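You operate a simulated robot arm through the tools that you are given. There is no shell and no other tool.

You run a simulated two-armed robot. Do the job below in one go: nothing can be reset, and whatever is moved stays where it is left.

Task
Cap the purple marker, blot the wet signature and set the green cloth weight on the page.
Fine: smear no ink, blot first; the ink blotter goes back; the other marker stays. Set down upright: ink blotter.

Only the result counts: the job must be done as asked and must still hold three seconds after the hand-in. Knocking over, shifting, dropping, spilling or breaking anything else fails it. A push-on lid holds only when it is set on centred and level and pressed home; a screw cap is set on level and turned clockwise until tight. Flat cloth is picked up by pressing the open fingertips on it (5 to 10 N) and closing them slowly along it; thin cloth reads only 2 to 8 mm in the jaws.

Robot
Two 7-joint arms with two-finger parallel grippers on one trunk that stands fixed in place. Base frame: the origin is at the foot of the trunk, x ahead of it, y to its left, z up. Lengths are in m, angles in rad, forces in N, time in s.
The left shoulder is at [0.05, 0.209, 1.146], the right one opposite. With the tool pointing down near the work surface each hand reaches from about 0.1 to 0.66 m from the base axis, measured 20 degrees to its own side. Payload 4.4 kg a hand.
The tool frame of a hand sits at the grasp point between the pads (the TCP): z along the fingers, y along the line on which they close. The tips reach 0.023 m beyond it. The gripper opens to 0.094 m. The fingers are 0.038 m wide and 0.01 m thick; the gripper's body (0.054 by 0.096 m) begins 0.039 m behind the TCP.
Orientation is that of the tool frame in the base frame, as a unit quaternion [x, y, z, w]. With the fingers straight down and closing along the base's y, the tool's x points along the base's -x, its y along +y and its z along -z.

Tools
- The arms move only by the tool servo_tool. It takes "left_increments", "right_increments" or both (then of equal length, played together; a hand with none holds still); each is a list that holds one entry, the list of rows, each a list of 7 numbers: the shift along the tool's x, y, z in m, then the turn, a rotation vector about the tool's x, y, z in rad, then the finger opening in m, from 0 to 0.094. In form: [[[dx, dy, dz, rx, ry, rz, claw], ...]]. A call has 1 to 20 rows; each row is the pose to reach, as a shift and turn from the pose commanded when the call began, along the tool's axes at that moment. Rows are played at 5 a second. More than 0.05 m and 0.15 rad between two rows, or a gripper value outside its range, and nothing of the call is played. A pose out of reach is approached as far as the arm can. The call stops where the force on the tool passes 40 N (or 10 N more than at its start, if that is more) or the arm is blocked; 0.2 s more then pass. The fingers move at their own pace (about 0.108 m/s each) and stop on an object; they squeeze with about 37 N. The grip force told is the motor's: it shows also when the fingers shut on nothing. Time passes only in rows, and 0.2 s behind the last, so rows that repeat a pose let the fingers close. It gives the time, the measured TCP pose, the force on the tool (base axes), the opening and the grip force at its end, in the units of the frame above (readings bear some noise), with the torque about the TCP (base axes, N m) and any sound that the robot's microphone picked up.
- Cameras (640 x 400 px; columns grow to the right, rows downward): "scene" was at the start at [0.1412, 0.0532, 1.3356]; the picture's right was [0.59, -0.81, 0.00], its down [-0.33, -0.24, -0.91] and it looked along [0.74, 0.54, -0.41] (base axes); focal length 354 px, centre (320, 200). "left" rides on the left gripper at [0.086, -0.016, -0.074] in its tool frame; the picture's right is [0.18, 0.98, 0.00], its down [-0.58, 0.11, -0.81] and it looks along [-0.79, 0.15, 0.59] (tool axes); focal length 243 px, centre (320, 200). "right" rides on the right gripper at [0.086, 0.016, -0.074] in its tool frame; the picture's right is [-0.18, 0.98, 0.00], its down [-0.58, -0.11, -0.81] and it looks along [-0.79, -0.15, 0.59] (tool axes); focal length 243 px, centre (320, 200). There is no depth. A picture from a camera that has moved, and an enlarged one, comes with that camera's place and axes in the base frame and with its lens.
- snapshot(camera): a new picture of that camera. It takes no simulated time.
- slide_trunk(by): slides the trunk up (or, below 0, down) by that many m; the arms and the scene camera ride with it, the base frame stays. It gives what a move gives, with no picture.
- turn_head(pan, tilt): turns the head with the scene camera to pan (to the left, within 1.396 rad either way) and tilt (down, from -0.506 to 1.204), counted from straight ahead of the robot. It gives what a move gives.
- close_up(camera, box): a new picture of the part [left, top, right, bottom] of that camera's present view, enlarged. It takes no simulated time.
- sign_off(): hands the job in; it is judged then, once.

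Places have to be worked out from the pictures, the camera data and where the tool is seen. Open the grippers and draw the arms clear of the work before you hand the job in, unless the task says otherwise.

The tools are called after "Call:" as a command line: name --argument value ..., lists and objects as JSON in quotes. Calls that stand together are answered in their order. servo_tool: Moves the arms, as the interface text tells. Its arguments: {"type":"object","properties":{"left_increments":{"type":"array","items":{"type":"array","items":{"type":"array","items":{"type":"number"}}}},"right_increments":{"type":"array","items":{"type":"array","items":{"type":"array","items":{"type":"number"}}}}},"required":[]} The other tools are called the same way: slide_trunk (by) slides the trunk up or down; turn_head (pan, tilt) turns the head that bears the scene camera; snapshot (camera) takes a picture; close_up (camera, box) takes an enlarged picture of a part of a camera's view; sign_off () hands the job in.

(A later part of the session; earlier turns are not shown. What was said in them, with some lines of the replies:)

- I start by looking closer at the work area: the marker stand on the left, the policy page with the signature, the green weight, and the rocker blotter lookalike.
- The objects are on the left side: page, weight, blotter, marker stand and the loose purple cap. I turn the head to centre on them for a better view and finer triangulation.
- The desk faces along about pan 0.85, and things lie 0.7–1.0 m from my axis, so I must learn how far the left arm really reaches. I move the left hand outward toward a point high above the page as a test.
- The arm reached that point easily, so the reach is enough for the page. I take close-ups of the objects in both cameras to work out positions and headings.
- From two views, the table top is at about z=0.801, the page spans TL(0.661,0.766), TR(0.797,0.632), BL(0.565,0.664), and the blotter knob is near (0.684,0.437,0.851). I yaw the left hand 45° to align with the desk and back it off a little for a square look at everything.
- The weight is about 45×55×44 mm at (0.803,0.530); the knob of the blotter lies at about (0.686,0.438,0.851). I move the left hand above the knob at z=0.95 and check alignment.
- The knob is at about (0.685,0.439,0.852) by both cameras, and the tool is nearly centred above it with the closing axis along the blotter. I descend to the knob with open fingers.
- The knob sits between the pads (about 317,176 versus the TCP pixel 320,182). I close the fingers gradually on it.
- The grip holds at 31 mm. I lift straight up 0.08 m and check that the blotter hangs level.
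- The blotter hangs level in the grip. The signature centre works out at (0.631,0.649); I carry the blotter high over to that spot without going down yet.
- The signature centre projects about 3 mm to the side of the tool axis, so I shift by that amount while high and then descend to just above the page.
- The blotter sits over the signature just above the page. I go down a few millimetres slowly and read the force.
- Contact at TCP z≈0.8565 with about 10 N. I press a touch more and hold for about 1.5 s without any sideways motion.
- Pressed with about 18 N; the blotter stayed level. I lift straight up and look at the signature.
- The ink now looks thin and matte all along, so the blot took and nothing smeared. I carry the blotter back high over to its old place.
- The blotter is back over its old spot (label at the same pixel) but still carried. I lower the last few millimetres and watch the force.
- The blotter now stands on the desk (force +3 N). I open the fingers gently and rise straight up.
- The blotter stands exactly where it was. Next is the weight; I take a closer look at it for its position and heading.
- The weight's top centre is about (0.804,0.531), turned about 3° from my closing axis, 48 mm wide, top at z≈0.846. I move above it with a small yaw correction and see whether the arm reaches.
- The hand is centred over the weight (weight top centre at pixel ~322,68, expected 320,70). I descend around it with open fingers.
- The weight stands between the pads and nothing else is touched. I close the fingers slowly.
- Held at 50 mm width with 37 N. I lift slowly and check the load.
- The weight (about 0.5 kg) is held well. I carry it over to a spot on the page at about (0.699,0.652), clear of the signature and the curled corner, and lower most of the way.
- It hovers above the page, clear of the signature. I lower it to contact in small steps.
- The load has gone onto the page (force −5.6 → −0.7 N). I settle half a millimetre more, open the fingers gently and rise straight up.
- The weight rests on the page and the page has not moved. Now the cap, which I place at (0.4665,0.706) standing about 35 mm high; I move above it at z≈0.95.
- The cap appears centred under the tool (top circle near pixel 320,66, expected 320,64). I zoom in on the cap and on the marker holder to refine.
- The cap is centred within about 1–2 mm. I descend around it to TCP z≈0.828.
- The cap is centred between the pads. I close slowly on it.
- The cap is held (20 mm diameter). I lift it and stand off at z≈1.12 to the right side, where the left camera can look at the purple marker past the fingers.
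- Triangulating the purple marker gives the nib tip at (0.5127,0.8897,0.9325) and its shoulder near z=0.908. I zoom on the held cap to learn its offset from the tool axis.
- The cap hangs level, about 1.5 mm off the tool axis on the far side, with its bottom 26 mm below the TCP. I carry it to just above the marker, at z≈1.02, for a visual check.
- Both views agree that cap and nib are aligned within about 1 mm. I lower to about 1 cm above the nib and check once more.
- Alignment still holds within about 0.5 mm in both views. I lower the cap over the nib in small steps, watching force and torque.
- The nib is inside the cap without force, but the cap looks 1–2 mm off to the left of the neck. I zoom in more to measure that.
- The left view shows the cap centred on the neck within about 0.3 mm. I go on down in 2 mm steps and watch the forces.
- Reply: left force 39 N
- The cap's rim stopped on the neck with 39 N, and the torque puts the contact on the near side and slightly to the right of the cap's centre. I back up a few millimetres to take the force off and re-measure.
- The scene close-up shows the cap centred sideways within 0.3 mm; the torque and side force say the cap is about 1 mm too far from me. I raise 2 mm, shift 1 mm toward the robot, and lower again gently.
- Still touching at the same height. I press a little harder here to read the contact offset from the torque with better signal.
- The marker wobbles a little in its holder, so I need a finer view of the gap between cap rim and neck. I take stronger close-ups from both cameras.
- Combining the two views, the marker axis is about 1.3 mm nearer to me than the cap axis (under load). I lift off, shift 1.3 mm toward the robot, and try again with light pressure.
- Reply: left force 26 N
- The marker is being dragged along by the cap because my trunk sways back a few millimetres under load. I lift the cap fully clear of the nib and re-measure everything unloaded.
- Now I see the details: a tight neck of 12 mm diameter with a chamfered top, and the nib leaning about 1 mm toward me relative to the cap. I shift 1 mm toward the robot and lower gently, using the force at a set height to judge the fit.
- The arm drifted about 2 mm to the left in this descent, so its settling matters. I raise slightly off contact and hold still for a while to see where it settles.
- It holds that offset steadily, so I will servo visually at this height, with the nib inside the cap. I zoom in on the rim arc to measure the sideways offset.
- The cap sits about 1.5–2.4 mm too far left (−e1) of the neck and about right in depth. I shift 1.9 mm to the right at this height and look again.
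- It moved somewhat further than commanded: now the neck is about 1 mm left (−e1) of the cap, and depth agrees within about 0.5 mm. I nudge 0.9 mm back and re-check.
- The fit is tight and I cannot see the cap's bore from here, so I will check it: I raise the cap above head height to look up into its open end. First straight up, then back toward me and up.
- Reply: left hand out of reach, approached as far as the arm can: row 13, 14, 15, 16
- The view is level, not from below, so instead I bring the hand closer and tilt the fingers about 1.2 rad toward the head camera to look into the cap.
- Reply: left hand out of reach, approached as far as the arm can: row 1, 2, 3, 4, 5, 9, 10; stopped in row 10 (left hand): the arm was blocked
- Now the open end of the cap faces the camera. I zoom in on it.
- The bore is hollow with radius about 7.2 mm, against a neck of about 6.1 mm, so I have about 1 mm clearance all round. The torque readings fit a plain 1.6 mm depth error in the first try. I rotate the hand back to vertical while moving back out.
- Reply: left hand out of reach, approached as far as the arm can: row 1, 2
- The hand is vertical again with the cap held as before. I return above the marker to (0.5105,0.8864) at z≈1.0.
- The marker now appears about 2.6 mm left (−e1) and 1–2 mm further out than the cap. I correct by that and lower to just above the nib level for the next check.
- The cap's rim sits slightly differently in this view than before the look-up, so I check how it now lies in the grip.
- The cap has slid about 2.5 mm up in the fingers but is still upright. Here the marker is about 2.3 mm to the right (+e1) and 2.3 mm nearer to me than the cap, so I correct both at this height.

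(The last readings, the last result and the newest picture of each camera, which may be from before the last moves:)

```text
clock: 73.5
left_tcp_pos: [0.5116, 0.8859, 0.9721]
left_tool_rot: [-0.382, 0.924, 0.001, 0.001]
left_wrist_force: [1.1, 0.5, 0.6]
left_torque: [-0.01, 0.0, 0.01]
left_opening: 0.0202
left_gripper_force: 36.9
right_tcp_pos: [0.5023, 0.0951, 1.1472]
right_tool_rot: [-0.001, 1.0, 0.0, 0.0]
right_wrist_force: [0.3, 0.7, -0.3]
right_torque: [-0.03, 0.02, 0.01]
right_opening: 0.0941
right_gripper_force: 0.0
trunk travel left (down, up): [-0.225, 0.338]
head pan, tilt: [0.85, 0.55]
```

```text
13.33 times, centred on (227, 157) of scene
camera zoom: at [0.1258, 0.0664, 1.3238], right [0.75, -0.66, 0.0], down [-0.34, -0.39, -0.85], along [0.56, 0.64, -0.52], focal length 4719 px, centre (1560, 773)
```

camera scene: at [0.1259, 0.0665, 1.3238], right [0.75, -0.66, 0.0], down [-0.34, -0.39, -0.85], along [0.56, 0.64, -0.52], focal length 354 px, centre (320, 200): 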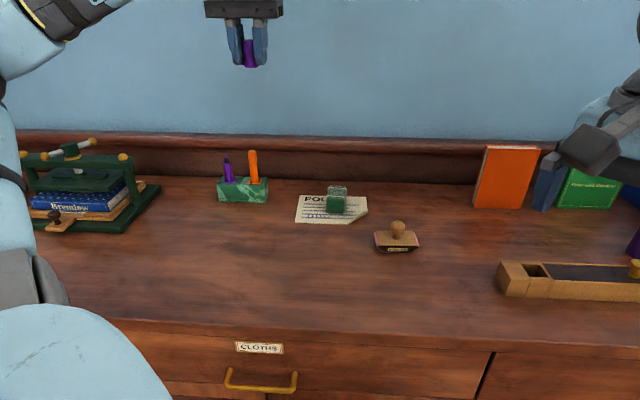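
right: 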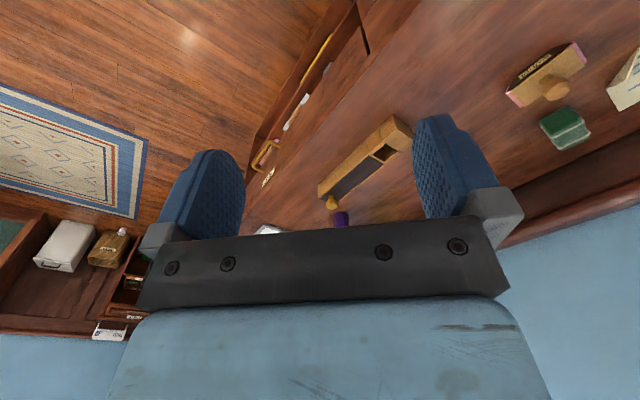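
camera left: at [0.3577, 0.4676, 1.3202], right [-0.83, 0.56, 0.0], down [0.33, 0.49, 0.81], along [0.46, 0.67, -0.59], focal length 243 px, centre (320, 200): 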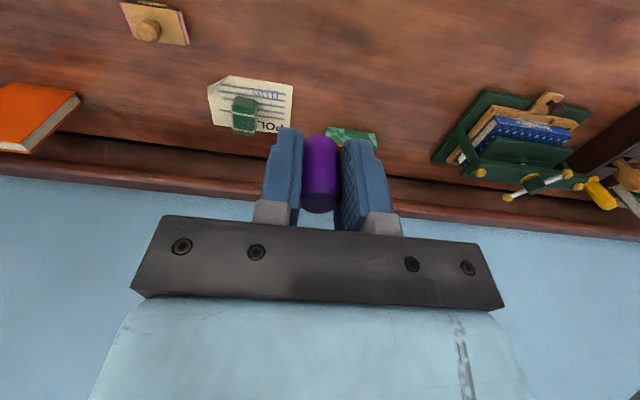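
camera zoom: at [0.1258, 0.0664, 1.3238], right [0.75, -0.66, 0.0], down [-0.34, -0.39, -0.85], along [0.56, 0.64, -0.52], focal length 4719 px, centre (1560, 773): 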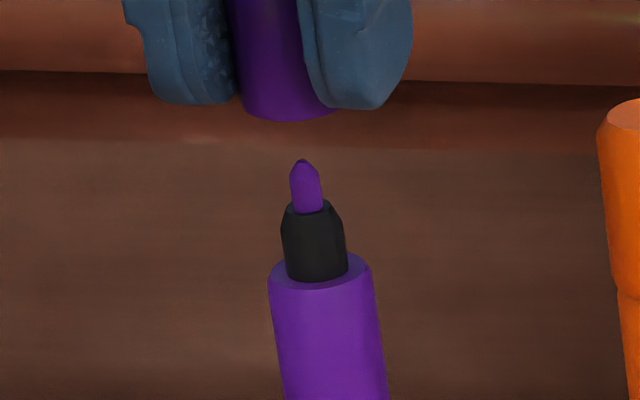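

Overshoot again: now the marker is about 1.2 mm farther and 1 mm to the left. I apply about that correction and come down to the level of the nib tip.

Call:
servo_tool --left_increments '[[[-0.0005, 0.0004, 0.004, 0, 0, 0, 0.0], [-0.001, 0.0008, 0.008, 0, 0, 0, 0.0], [-0.001, 0.0008, 0.012, 0, 0, 0, 0.0], [-0.001, 0.0008, 0.012, 0, 0, 0, 0.0], [-0.001, 0.0008, 0.012, 0, 0, 0, 0.0]]]'

Call:
close_up --camera "left" --box '[290, 85, 350, 145]'

Call:
close_up --camera "scene" --box '[222, 147, 238, 163]'

```text
clock: 74.7
left_tcp_pos: [0.5108, 0.8868, 0.9587]
left_tool_rot: [-0.383, 0.924, 0.001, 0.001]
left_wrist_force: [0.3, 0.0, 0.3]
left_torque: [0.01, -0.02, 0.01]
left_opening: 0.0201
left_gripper_force: 36.6
right_tcp_pos: [0.5026, 0.0947, 1.1457]
right_tool_rot: [0.0, 1.0, 0.001, 0.0]
right_wrist_force: [-0.4, 0.3, 0.1]
right_torque: [0.02, -0.02, -0.02]
right_opening: 0.0941
right_gripper_force: 0.1
trunk travel left (down, up): [-0.225, 0.338]
head pan, tilt: [0.85, 0.55]
```

```text
6.67 times, centred on (320, 115) of left
camera zoom: at [0.4598, 0.8158, 1.0346], right [-0.83, 0.56, 0.0], down [0.33, 0.49, 0.81], along [0.46, 0.67, -0.59], focal length 1618 px, centre (320, 767)
```

zoom: 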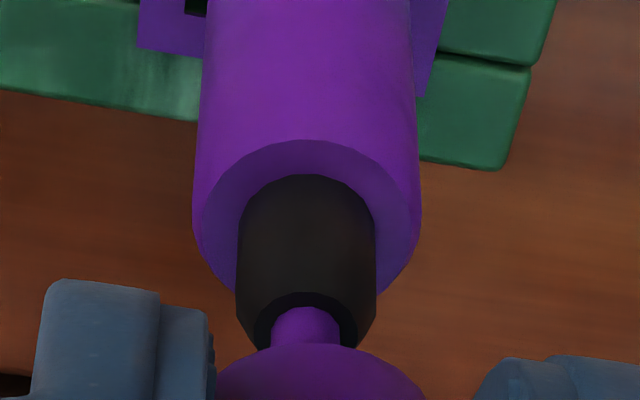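

```text
16.00 times, centred on (230, 155) of scene
camera zoom: at [0.1258, 0.0664, 1.3238], right [0.75, -0.66, 0.0], down [-0.34, -0.39, -0.85], along [0.56, 0.64, -0.52], focal length 5663 px, centre (1760, 920)
```

zoom: 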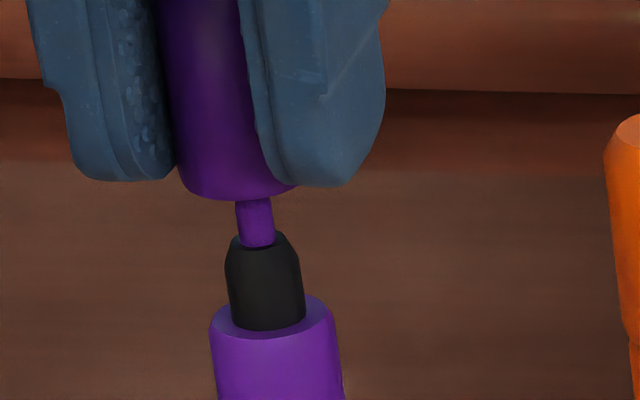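

The nib is inside the bore. I make a small sideways trim and lower to light contact so that the torque can tell me in which direction the rim rides on the neck.

Call:
servo_tool --left_increments '[[[0, -0.0004, 0.004, 0, 0, 0, 0.0], [0, -0.0008, 0.008, 0, 0, 0, 0.0], [0, -0.0008, 0.011, 0, 0, 0, 0.0], [0, -0.0008, 0.013, 0, 0, 0, 0.0], [0, -0.0008, 0.015, 0, 0, 0, 0.0], [0, -0.0008, 0.016, 0, 0, 0, 0.0], [0, -0.0008, 0.016, 0, 0, 0, 0.0]]]'

Call:
close_up --camera "left" --box '[290, 95, 350, 150]'

Call:
close_up --camera "scene" --box '[222, 150, 238, 166]'

```text
clock: 76.3
left_tcp_pos: [0.5086, 0.8857, 0.9465]
left_tool_rot: [-0.382, 0.924, 0.0, 0.003]
left_wrist_force: [0.6, -0.1, 10.6]
left_torque: [-0.02, 0.05, -0.01]
left_opening: 0.0199
left_gripper_force: 36.7
right_tcp_pos: [0.5004, 0.0927, 1.147]
right_tool_rot: [0.0, 1.0, 0.001, 0.001]
right_wrist_force: [0.3, 0.3, -1.0]
right_torque: [-0.02, 0.0, -0.02]
right_opening: 0.094
right_gripper_force: 0.0
trunk travel left (down, up): [-0.225, 0.338]
head pan, tilt: [0.85, 0.55]
```

```text
7.27 times, centred on (320, 122) of left
camera zoom: at [0.4594, 0.8139, 1.0211], right [-0.83, 0.56, 0.0], down [0.33, 0.49, 0.81], along [0.46, 0.67, -0.59], focal length 1764 px, centre (320, 764)
```

zoom: 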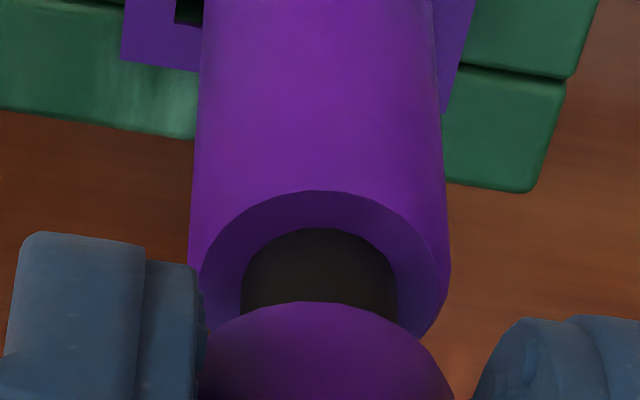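

```text
16.00 times, centred on (230, 158) of scene
camera zoom: at [0.1247, 0.0646, 1.3241], right [0.75, -0.66, 0.0], down [-0.34, -0.39, -0.85], along [0.56, 0.64, -0.52], focal length 5663 px, centre (1760, 872)
```

zoom: 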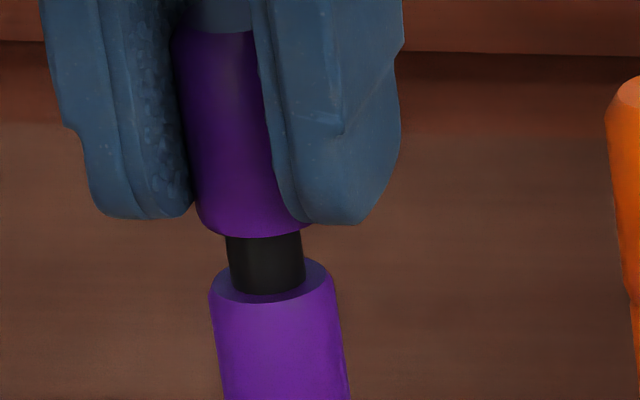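

Torque says the neck is on the robot side of the bore (cap about 2 mm too far out), while sideways it is now centred. I lift 4 mm, shift 2 mm toward the robot, and lower again.

Call:
servo_tool --left_increments '[[[0, 0, -0.003, 0, 0, 0, 0.0], [0, 0, -0.006, 0, 0, 0, 0.0], [0.001, 0, -0.006, 0, 0, 0, 0.0], [0.002, 0, -0.006, 0, 0, 0, 0.0], [0.002, 0, -0.006, 0, 0, 0, 0.0], [0.002, 0, -0.006, 0, 0, 0, 0.0]]]'

Call:
close_up --camera "left" --box '[290, 95, 350, 150]'

Call:
close_up --camera "scene" --box '[222, 150, 238, 166]'

```text
clock: 77.7
left_tcp_pos: [0.5082, 0.886, 0.9496]
left_tool_rot: [-0.383, 0.924, 0.001, 0.002]
left_wrist_force: [0.3, 0.1, 0.2]
left_torque: [0.0, 0.01, 0.01]
left_opening: 0.0201
left_gripper_force: 36.6
right_tcp_pos: [0.502, 0.0952, 1.1463]
right_tool_rot: [0.0, 1.0, 0.0, -0.001]
right_wrist_force: [0.8, 0.0, -0.3]
right_torque: [-0.02, 0.02, -0.01]
right_opening: 0.0941
right_gripper_force: 0.1
trunk travel left (down, up): [-0.225, 0.338]
head pan, tilt: [0.85, 0.55]
```

```text
7.27 times, centred on (320, 122) of left
camera zoom: at [0.4588, 0.8132, 1.0236], right [-0.83, 0.56, 0.0], down [0.33, 0.49, 0.81], along [0.46, 0.67, -0.59], focal length 1764 px, centre (320, 764)
```

zoom: 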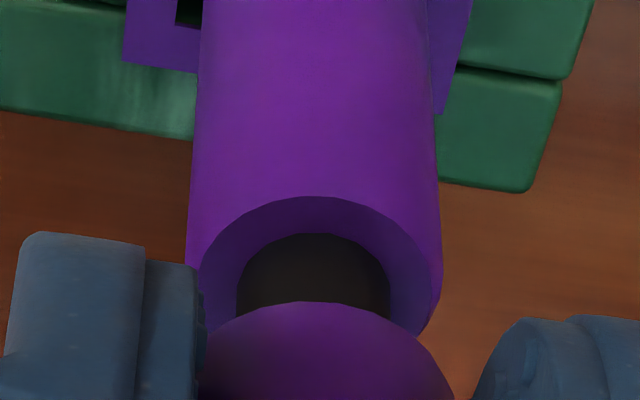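

```text
16.00 times, centred on (230, 158) of scene
camera zoom: at [0.1258, 0.0664, 1.3238], right [0.75, -0.66, 0.0], down [-0.34, -0.39, -0.85], along [0.56, 0.64, -0.52], focal length 5663 px, centre (1760, 872)
```

zoom: 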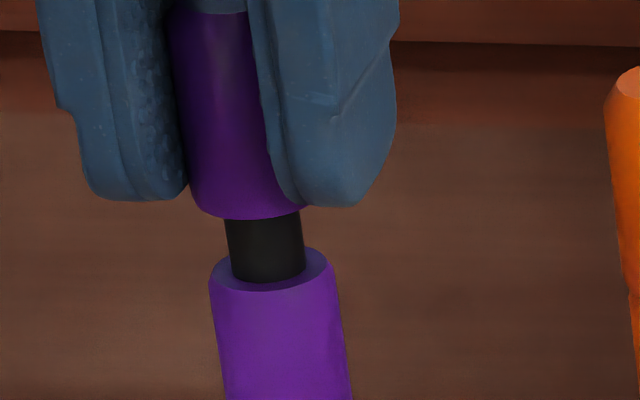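

Unloaded, both directions now agree within about 0.7 mm. I lower straight down gently to see if the neck enters.

Call:
servo_tool --left_increments '[[[0, 0, 0.002, 0, 0, 0, 0.0], [0, 0, 0.004, 0, 0, 0, 0.0], [0, 0, 0.006, 0, 0, 0, 0.0], [0, 0, 0.008, 0, 0, 0, 0.0], [0, 0, 0.008, 0, 0, 0, 0.0]]]'

Call:
close_up --camera "left" --box '[290, 95, 350, 150]'

Call:
close_up --camera "scene" --box '[222, 150, 238, 166]'

```text
clock: 78.9
left_tcp_pos: [0.5089, 0.8846, 0.9402]
left_tool_rot: [-0.383, 0.924, 0.0, 0.001]
left_wrist_force: [0.2, 0.6, -0.2]
left_torque: [0.0, 0.0, -0.01]
left_opening: 0.0201
left_gripper_force: 36.4
right_tcp_pos: [0.5023, 0.0958, 1.1451]
right_tool_rot: [0.0, 1.0, -0.001, 0.0]
right_wrist_force: [0.3, 0.6, -0.1]
right_torque: [0.03, -0.03, 0.01]
right_opening: 0.0937
right_gripper_force: 0.1
trunk travel left (down, up): [-0.225, 0.338]
head pan, tilt: [0.85, 0.55]
```

```text
7.27 times, centred on (320, 122) of left
camera zoom: at [0.4585, 0.8125, 1.0154], right [-0.83, 0.56, 0.0], down [0.33, 0.49, 0.81], along [0.46, 0.67, -0.59], focal length 1764 px, centre (320, 764)
```

zoom: 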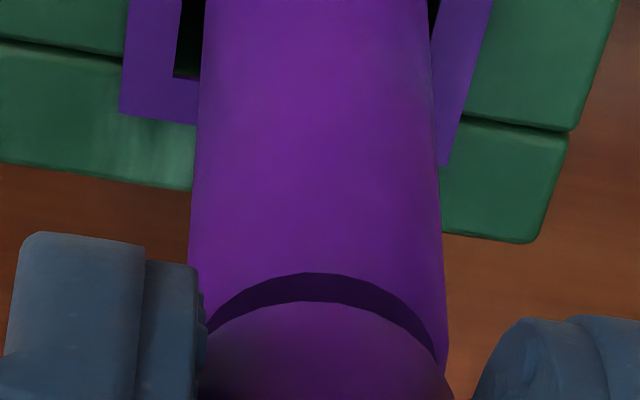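

```text
16.00 times, centred on (230, 158) of scene
camera zoom: at [0.1258, 0.0663, 1.3238], right [0.75, -0.66, 0.0], down [-0.34, -0.39, -0.85], along [0.56, 0.64, -0.52], focal length 5663 px, centre (1760, 872)
```

zoom: 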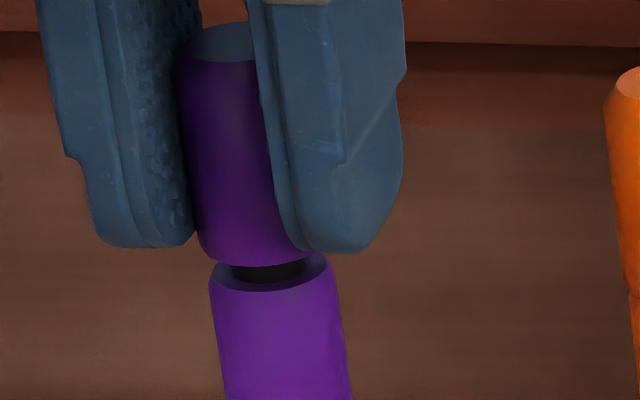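

The neck is now in the bore with no force, about 5 mm left to the shoulder. I keep going down slowly.

Call:
servo_tool --left_increments '[[[0, 0, 0.0015, 0, 0, 0, 0.0], [0, 0, 0.003, 0, 0, 0, 0.0], [0, 0, 0.0045, 0, 0, 0, 0.0], [0, 0, 0.006, 0, 0, 0, 0.0], [0, 0, 0.006, 0, 0, 0, 0.0]]]'

Call:
close_up --camera "left" --box '[290, 95, 350, 150]'

Call:
close_up --camera "scene" --box '[222, 150, 238, 166]'

```text
clock: 80.1
left_tcp_pos: [0.5088, 0.8858, 0.9351]
left_tool_rot: [-0.382, 0.924, 0.0, 0.002]
left_wrist_force: [-0.6, 1.3, 4.8]
left_torque: [0.22, -0.01, -0.01]
left_opening: 0.0198
left_gripper_force: 36.7
right_tcp_pos: [0.5015, 0.0945, 1.147]
right_tool_rot: [0.0, 1.0, 0.0, 0.0]
right_wrist_force: [-0.1, 0.1, 0.5]
right_torque: [-0.01, 0.01, 0.01]
right_opening: 0.0942
right_gripper_force: 0.1
trunk travel left (down, up): [-0.225, 0.338]
head pan, tilt: [0.85, 0.55]
heard: snap
```

```text
7.27 times, centred on (320, 122) of left
camera zoom: at [0.4586, 0.8128, 1.01], right [-0.83, 0.56, 0.0], down [0.33, 0.49, 0.81], along [0.46, 0.67, -0.59], focal length 1764 px, centre (320, 764)
```

zoom: 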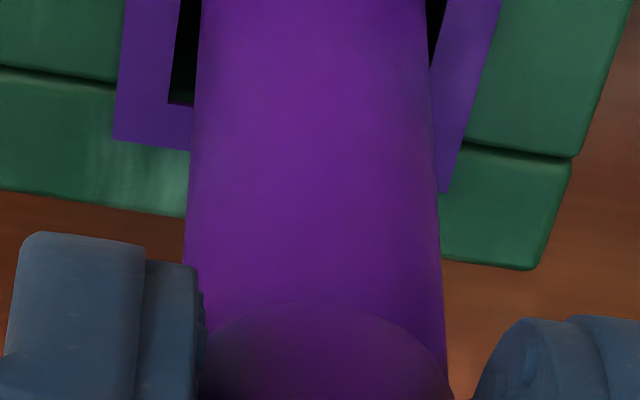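

```text
16.00 times, centred on (230, 158) of scene
camera zoom: at [0.1254, 0.0658, 1.3239], right [0.75, -0.66, 0.0], down [-0.34, -0.39, -0.85], along [0.56, 0.64, -0.52], focal length 5663 px, centre (1760, 872)
```

zoom: 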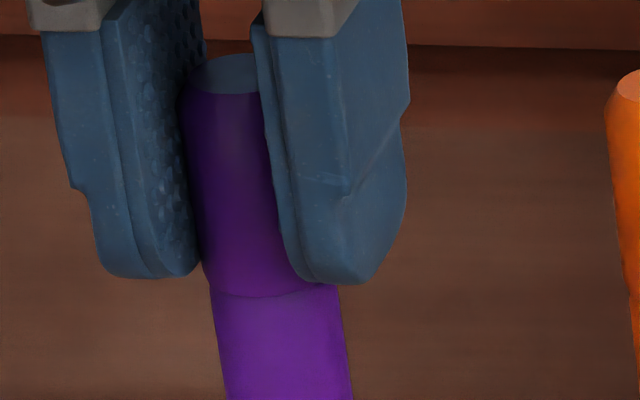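

A snap was heard and the cap sits flush on the marker's shoulder. I open the fingers gently and rise straight up.

Call:
servo_tool --left_increments '[[[0, 0, 0, 0, 0, 0, 0.022], [0, 0, 0, 0, 0, 0, 0.026], [0, 0, 0, 0, 0, 0, 0.035], [0, 0, 0, 0, 0, 0, 0.05], [0, 0, 0, 0, 0, 0, 0.055], [0, 0, 0, 0, 0, 0, 0.055]]]'

Call:
snapshot --camera "left"

Call:
close_up --camera "scene" --box '[195, 120, 285, 210]'

```text
clock: 81.5
left_tcp_pos: [0.5087, 0.8853, 0.934]
left_tool_rot: [-0.383, 0.924, -0.001, 0.001]
left_wrist_force: [-0.7, 0.3, 0.3]
left_torque: [0.01, -0.02, 0.04]
left_opening: 0.055
left_gripper_force: 0.0
right_tcp_pos: [0.5029, 0.0945, 1.1457]
right_tool_rot: [0.0, 1.0, 0.0, -0.001]
right_wrist_force: [-0.3, -0.3, 0.3]
right_torque: [-0.05, 0.01, 0.0]
right_opening: 0.0941
right_gripper_force: 0.0
trunk travel left (down, up): [-0.225, 0.338]
head pan, tilt: [0.85, 0.55]
```

```text
taken
camera left: at [0.459, 0.813, 1.0091], right [-0.83, 0.56, 0.0], down [0.33, 0.49, 0.81], along [0.46, 0.67, -0.59], focal length 243 px, centre (320, 200)
```

left: 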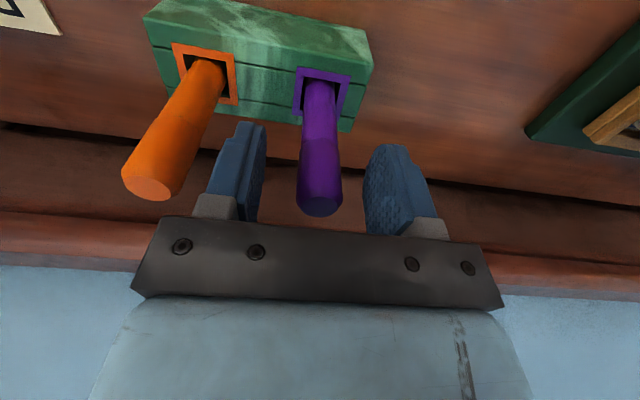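

```text
4.44 times, centred on (240, 165) of scene
camera zoom: at [0.1258, 0.0663, 1.3238], right [0.75, -0.66, 0.0], down [-0.34, -0.39, -0.85], along [0.56, 0.64, -0.52], focal length 1573 px, centre (676, 356)
```

zoom: 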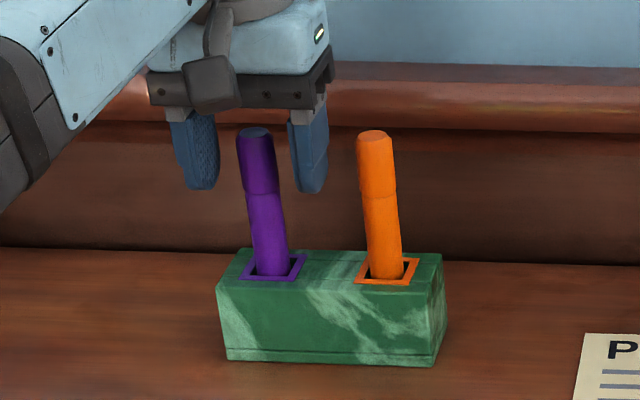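

The purple marker is capped, flush and standing like the orange one. I raise the hand straight up and draw the arm back clear of the work.

Call:
servo_tool --left_increments '[[[0, 0, -0.015, 0, 0, 0, 0.055], [0, 0, -0.04, 0, 0, 0, 0.055], [0, 0, -0.08, 0, 0, 0, 0.055], [0, 0, -0.12, 0, 0, 0, 0.055], [0, 0, -0.16, 0, 0, 0, 0.06], [0, 0, -0.2, 0, 0, 0, 0.08], [0.03, -0.02, -0.21, 0, 0, 0, 0.094], [0.065, -0.045, -0.21, 0, 0, 0, 0.094], [0.1, -0.07, -0.21, 0, 0, 0, 0.094], [0.135, -0.095, -0.21, 0, 0, 0, 0.094], [0.17, -0.12, -0.21, 0, 0, 0, 0.094], [0.205, -0.145, -0.21, 0, 0, 0, 0.094], [0.24, -0.17, -0.21, 0, 0, 0, 0.094], [0.275, -0.195, -0.21, 0, 0, 0, 0.094], [0.3, -0.21, -0.21, 0, 0, 0, 0.094], [0.3, -0.21, -0.21, 0, 0, 0, 0.094]]]'

Call:
snapshot --camera "scene"

Call:
close_up --camera "scene" --box '[195, 140, 285, 210]'

Call:
close_up --camera "scene" --box '[280, 170, 440, 260]'

Call:
snapshot --camera "left"

```text
clock: 84.9
left_tcp_pos: [0.4459, 0.5254, 1.1434]
left_tool_rot: [-0.383, 0.924, 0.0, 0.001]
left_wrist_force: [0.5, -0.3, -0.2]
left_torque: [0.0, -0.01, -0.02]
left_opening: 0.0942
left_gripper_force: 0.0
right_tcp_pos: [0.5024, 0.0946, 1.1459]
right_tool_rot: [0.0, 1.0, 0.001, 0.0]
right_wrist_force: [-0.2, -0.2, -0.2]
right_torque: [-0.04, 0.01, -0.05]
right_opening: 0.0939
right_gripper_force: 0.0
trunk travel left (down, up): [-0.225, 0.338]
head pan, tilt: [0.85, 0.55]
```

```text
taken
camera scene: at [0.1259, 0.0666, 1.3237], right [0.75, -0.66, 0.0], down [-0.34, -0.39, -0.85], along [0.56, 0.64, -0.52], focal length 354 px, centre (320, 200)
```

scene: 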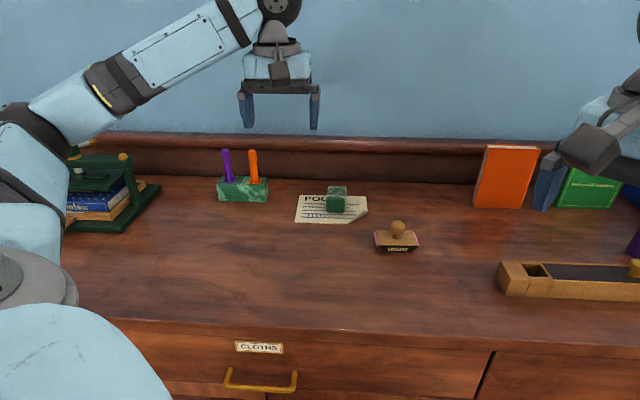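

```text
5.71 times, centred on (240, 175) of scene
camera zoom: at [0.1259, 0.0666, 1.3237], right [0.75, -0.66, 0.0], down [-0.34, -0.39, -0.85], along [0.56, 0.64, -0.52], focal length 2023 px, centre (777, 343)
```

zoom: 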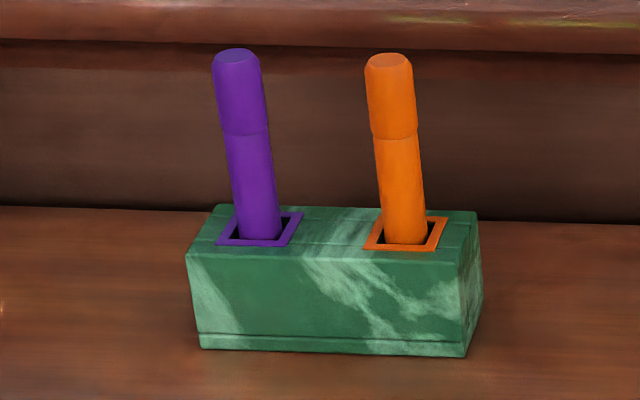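

```text
4.00 times, centred on (360, 215) of scene
camera zoom: at [0.1259, 0.0666, 1.3237], right [0.75, -0.66, 0.0], down [-0.34, -0.39, -0.85], along [0.56, 0.64, -0.52], focal length 1416 px, centre (160, 140)
```

zoom: 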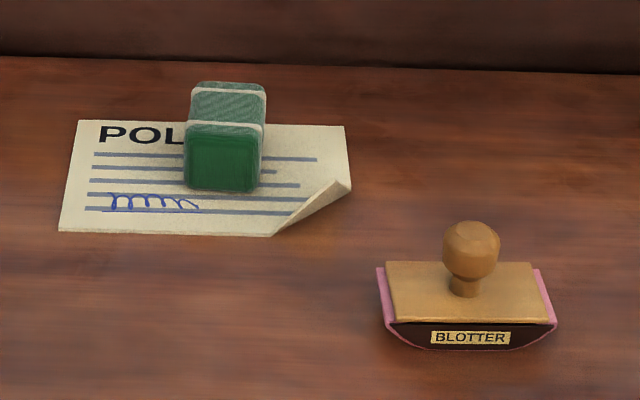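

```text
taken
camera left: at [0.3956, 0.4532, 1.2186], right [-0.83, 0.56, 0.0], down [0.33, 0.49, 0.81], along [0.46, 0.67, -0.59], focal length 243 px, centre (320, 200)
```

left: 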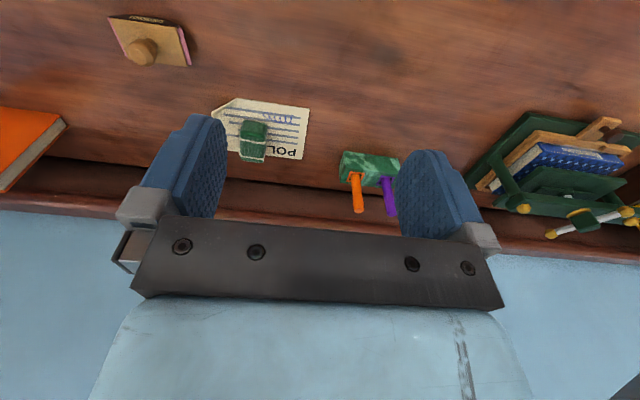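

Everything checks out: the cap is on, the signature is blotted and unsmeared, the weight rests on the page, the blotter stands upright in its place, and both hands are open and clear. I hand the job in.

Call:
sign_off

```text
The job is handed in.
```

The purple marker is capped, the signature is blotted, and the green cloth weight is on the page; I've handed the job in.

- **Signature:** I blotted it before setting the weight down. The ink changed from thick and dark to thin and matte, with no smear visible.
- **Blotter:** it is back where it stood, upright.
- **Weight:** it sits on the page clear of the signature and the curled corner, and the page did not shift.
- **Cap:** it took several tries to line up because the fit is tight, but it snapped on and sits flush on the marker. The earlier tries pushed the purple marker around a little in its loose holder slot; it now stands upright beside the orange one.
- **Orange marker:** untouched.

Both hands are open and clear of the desk.
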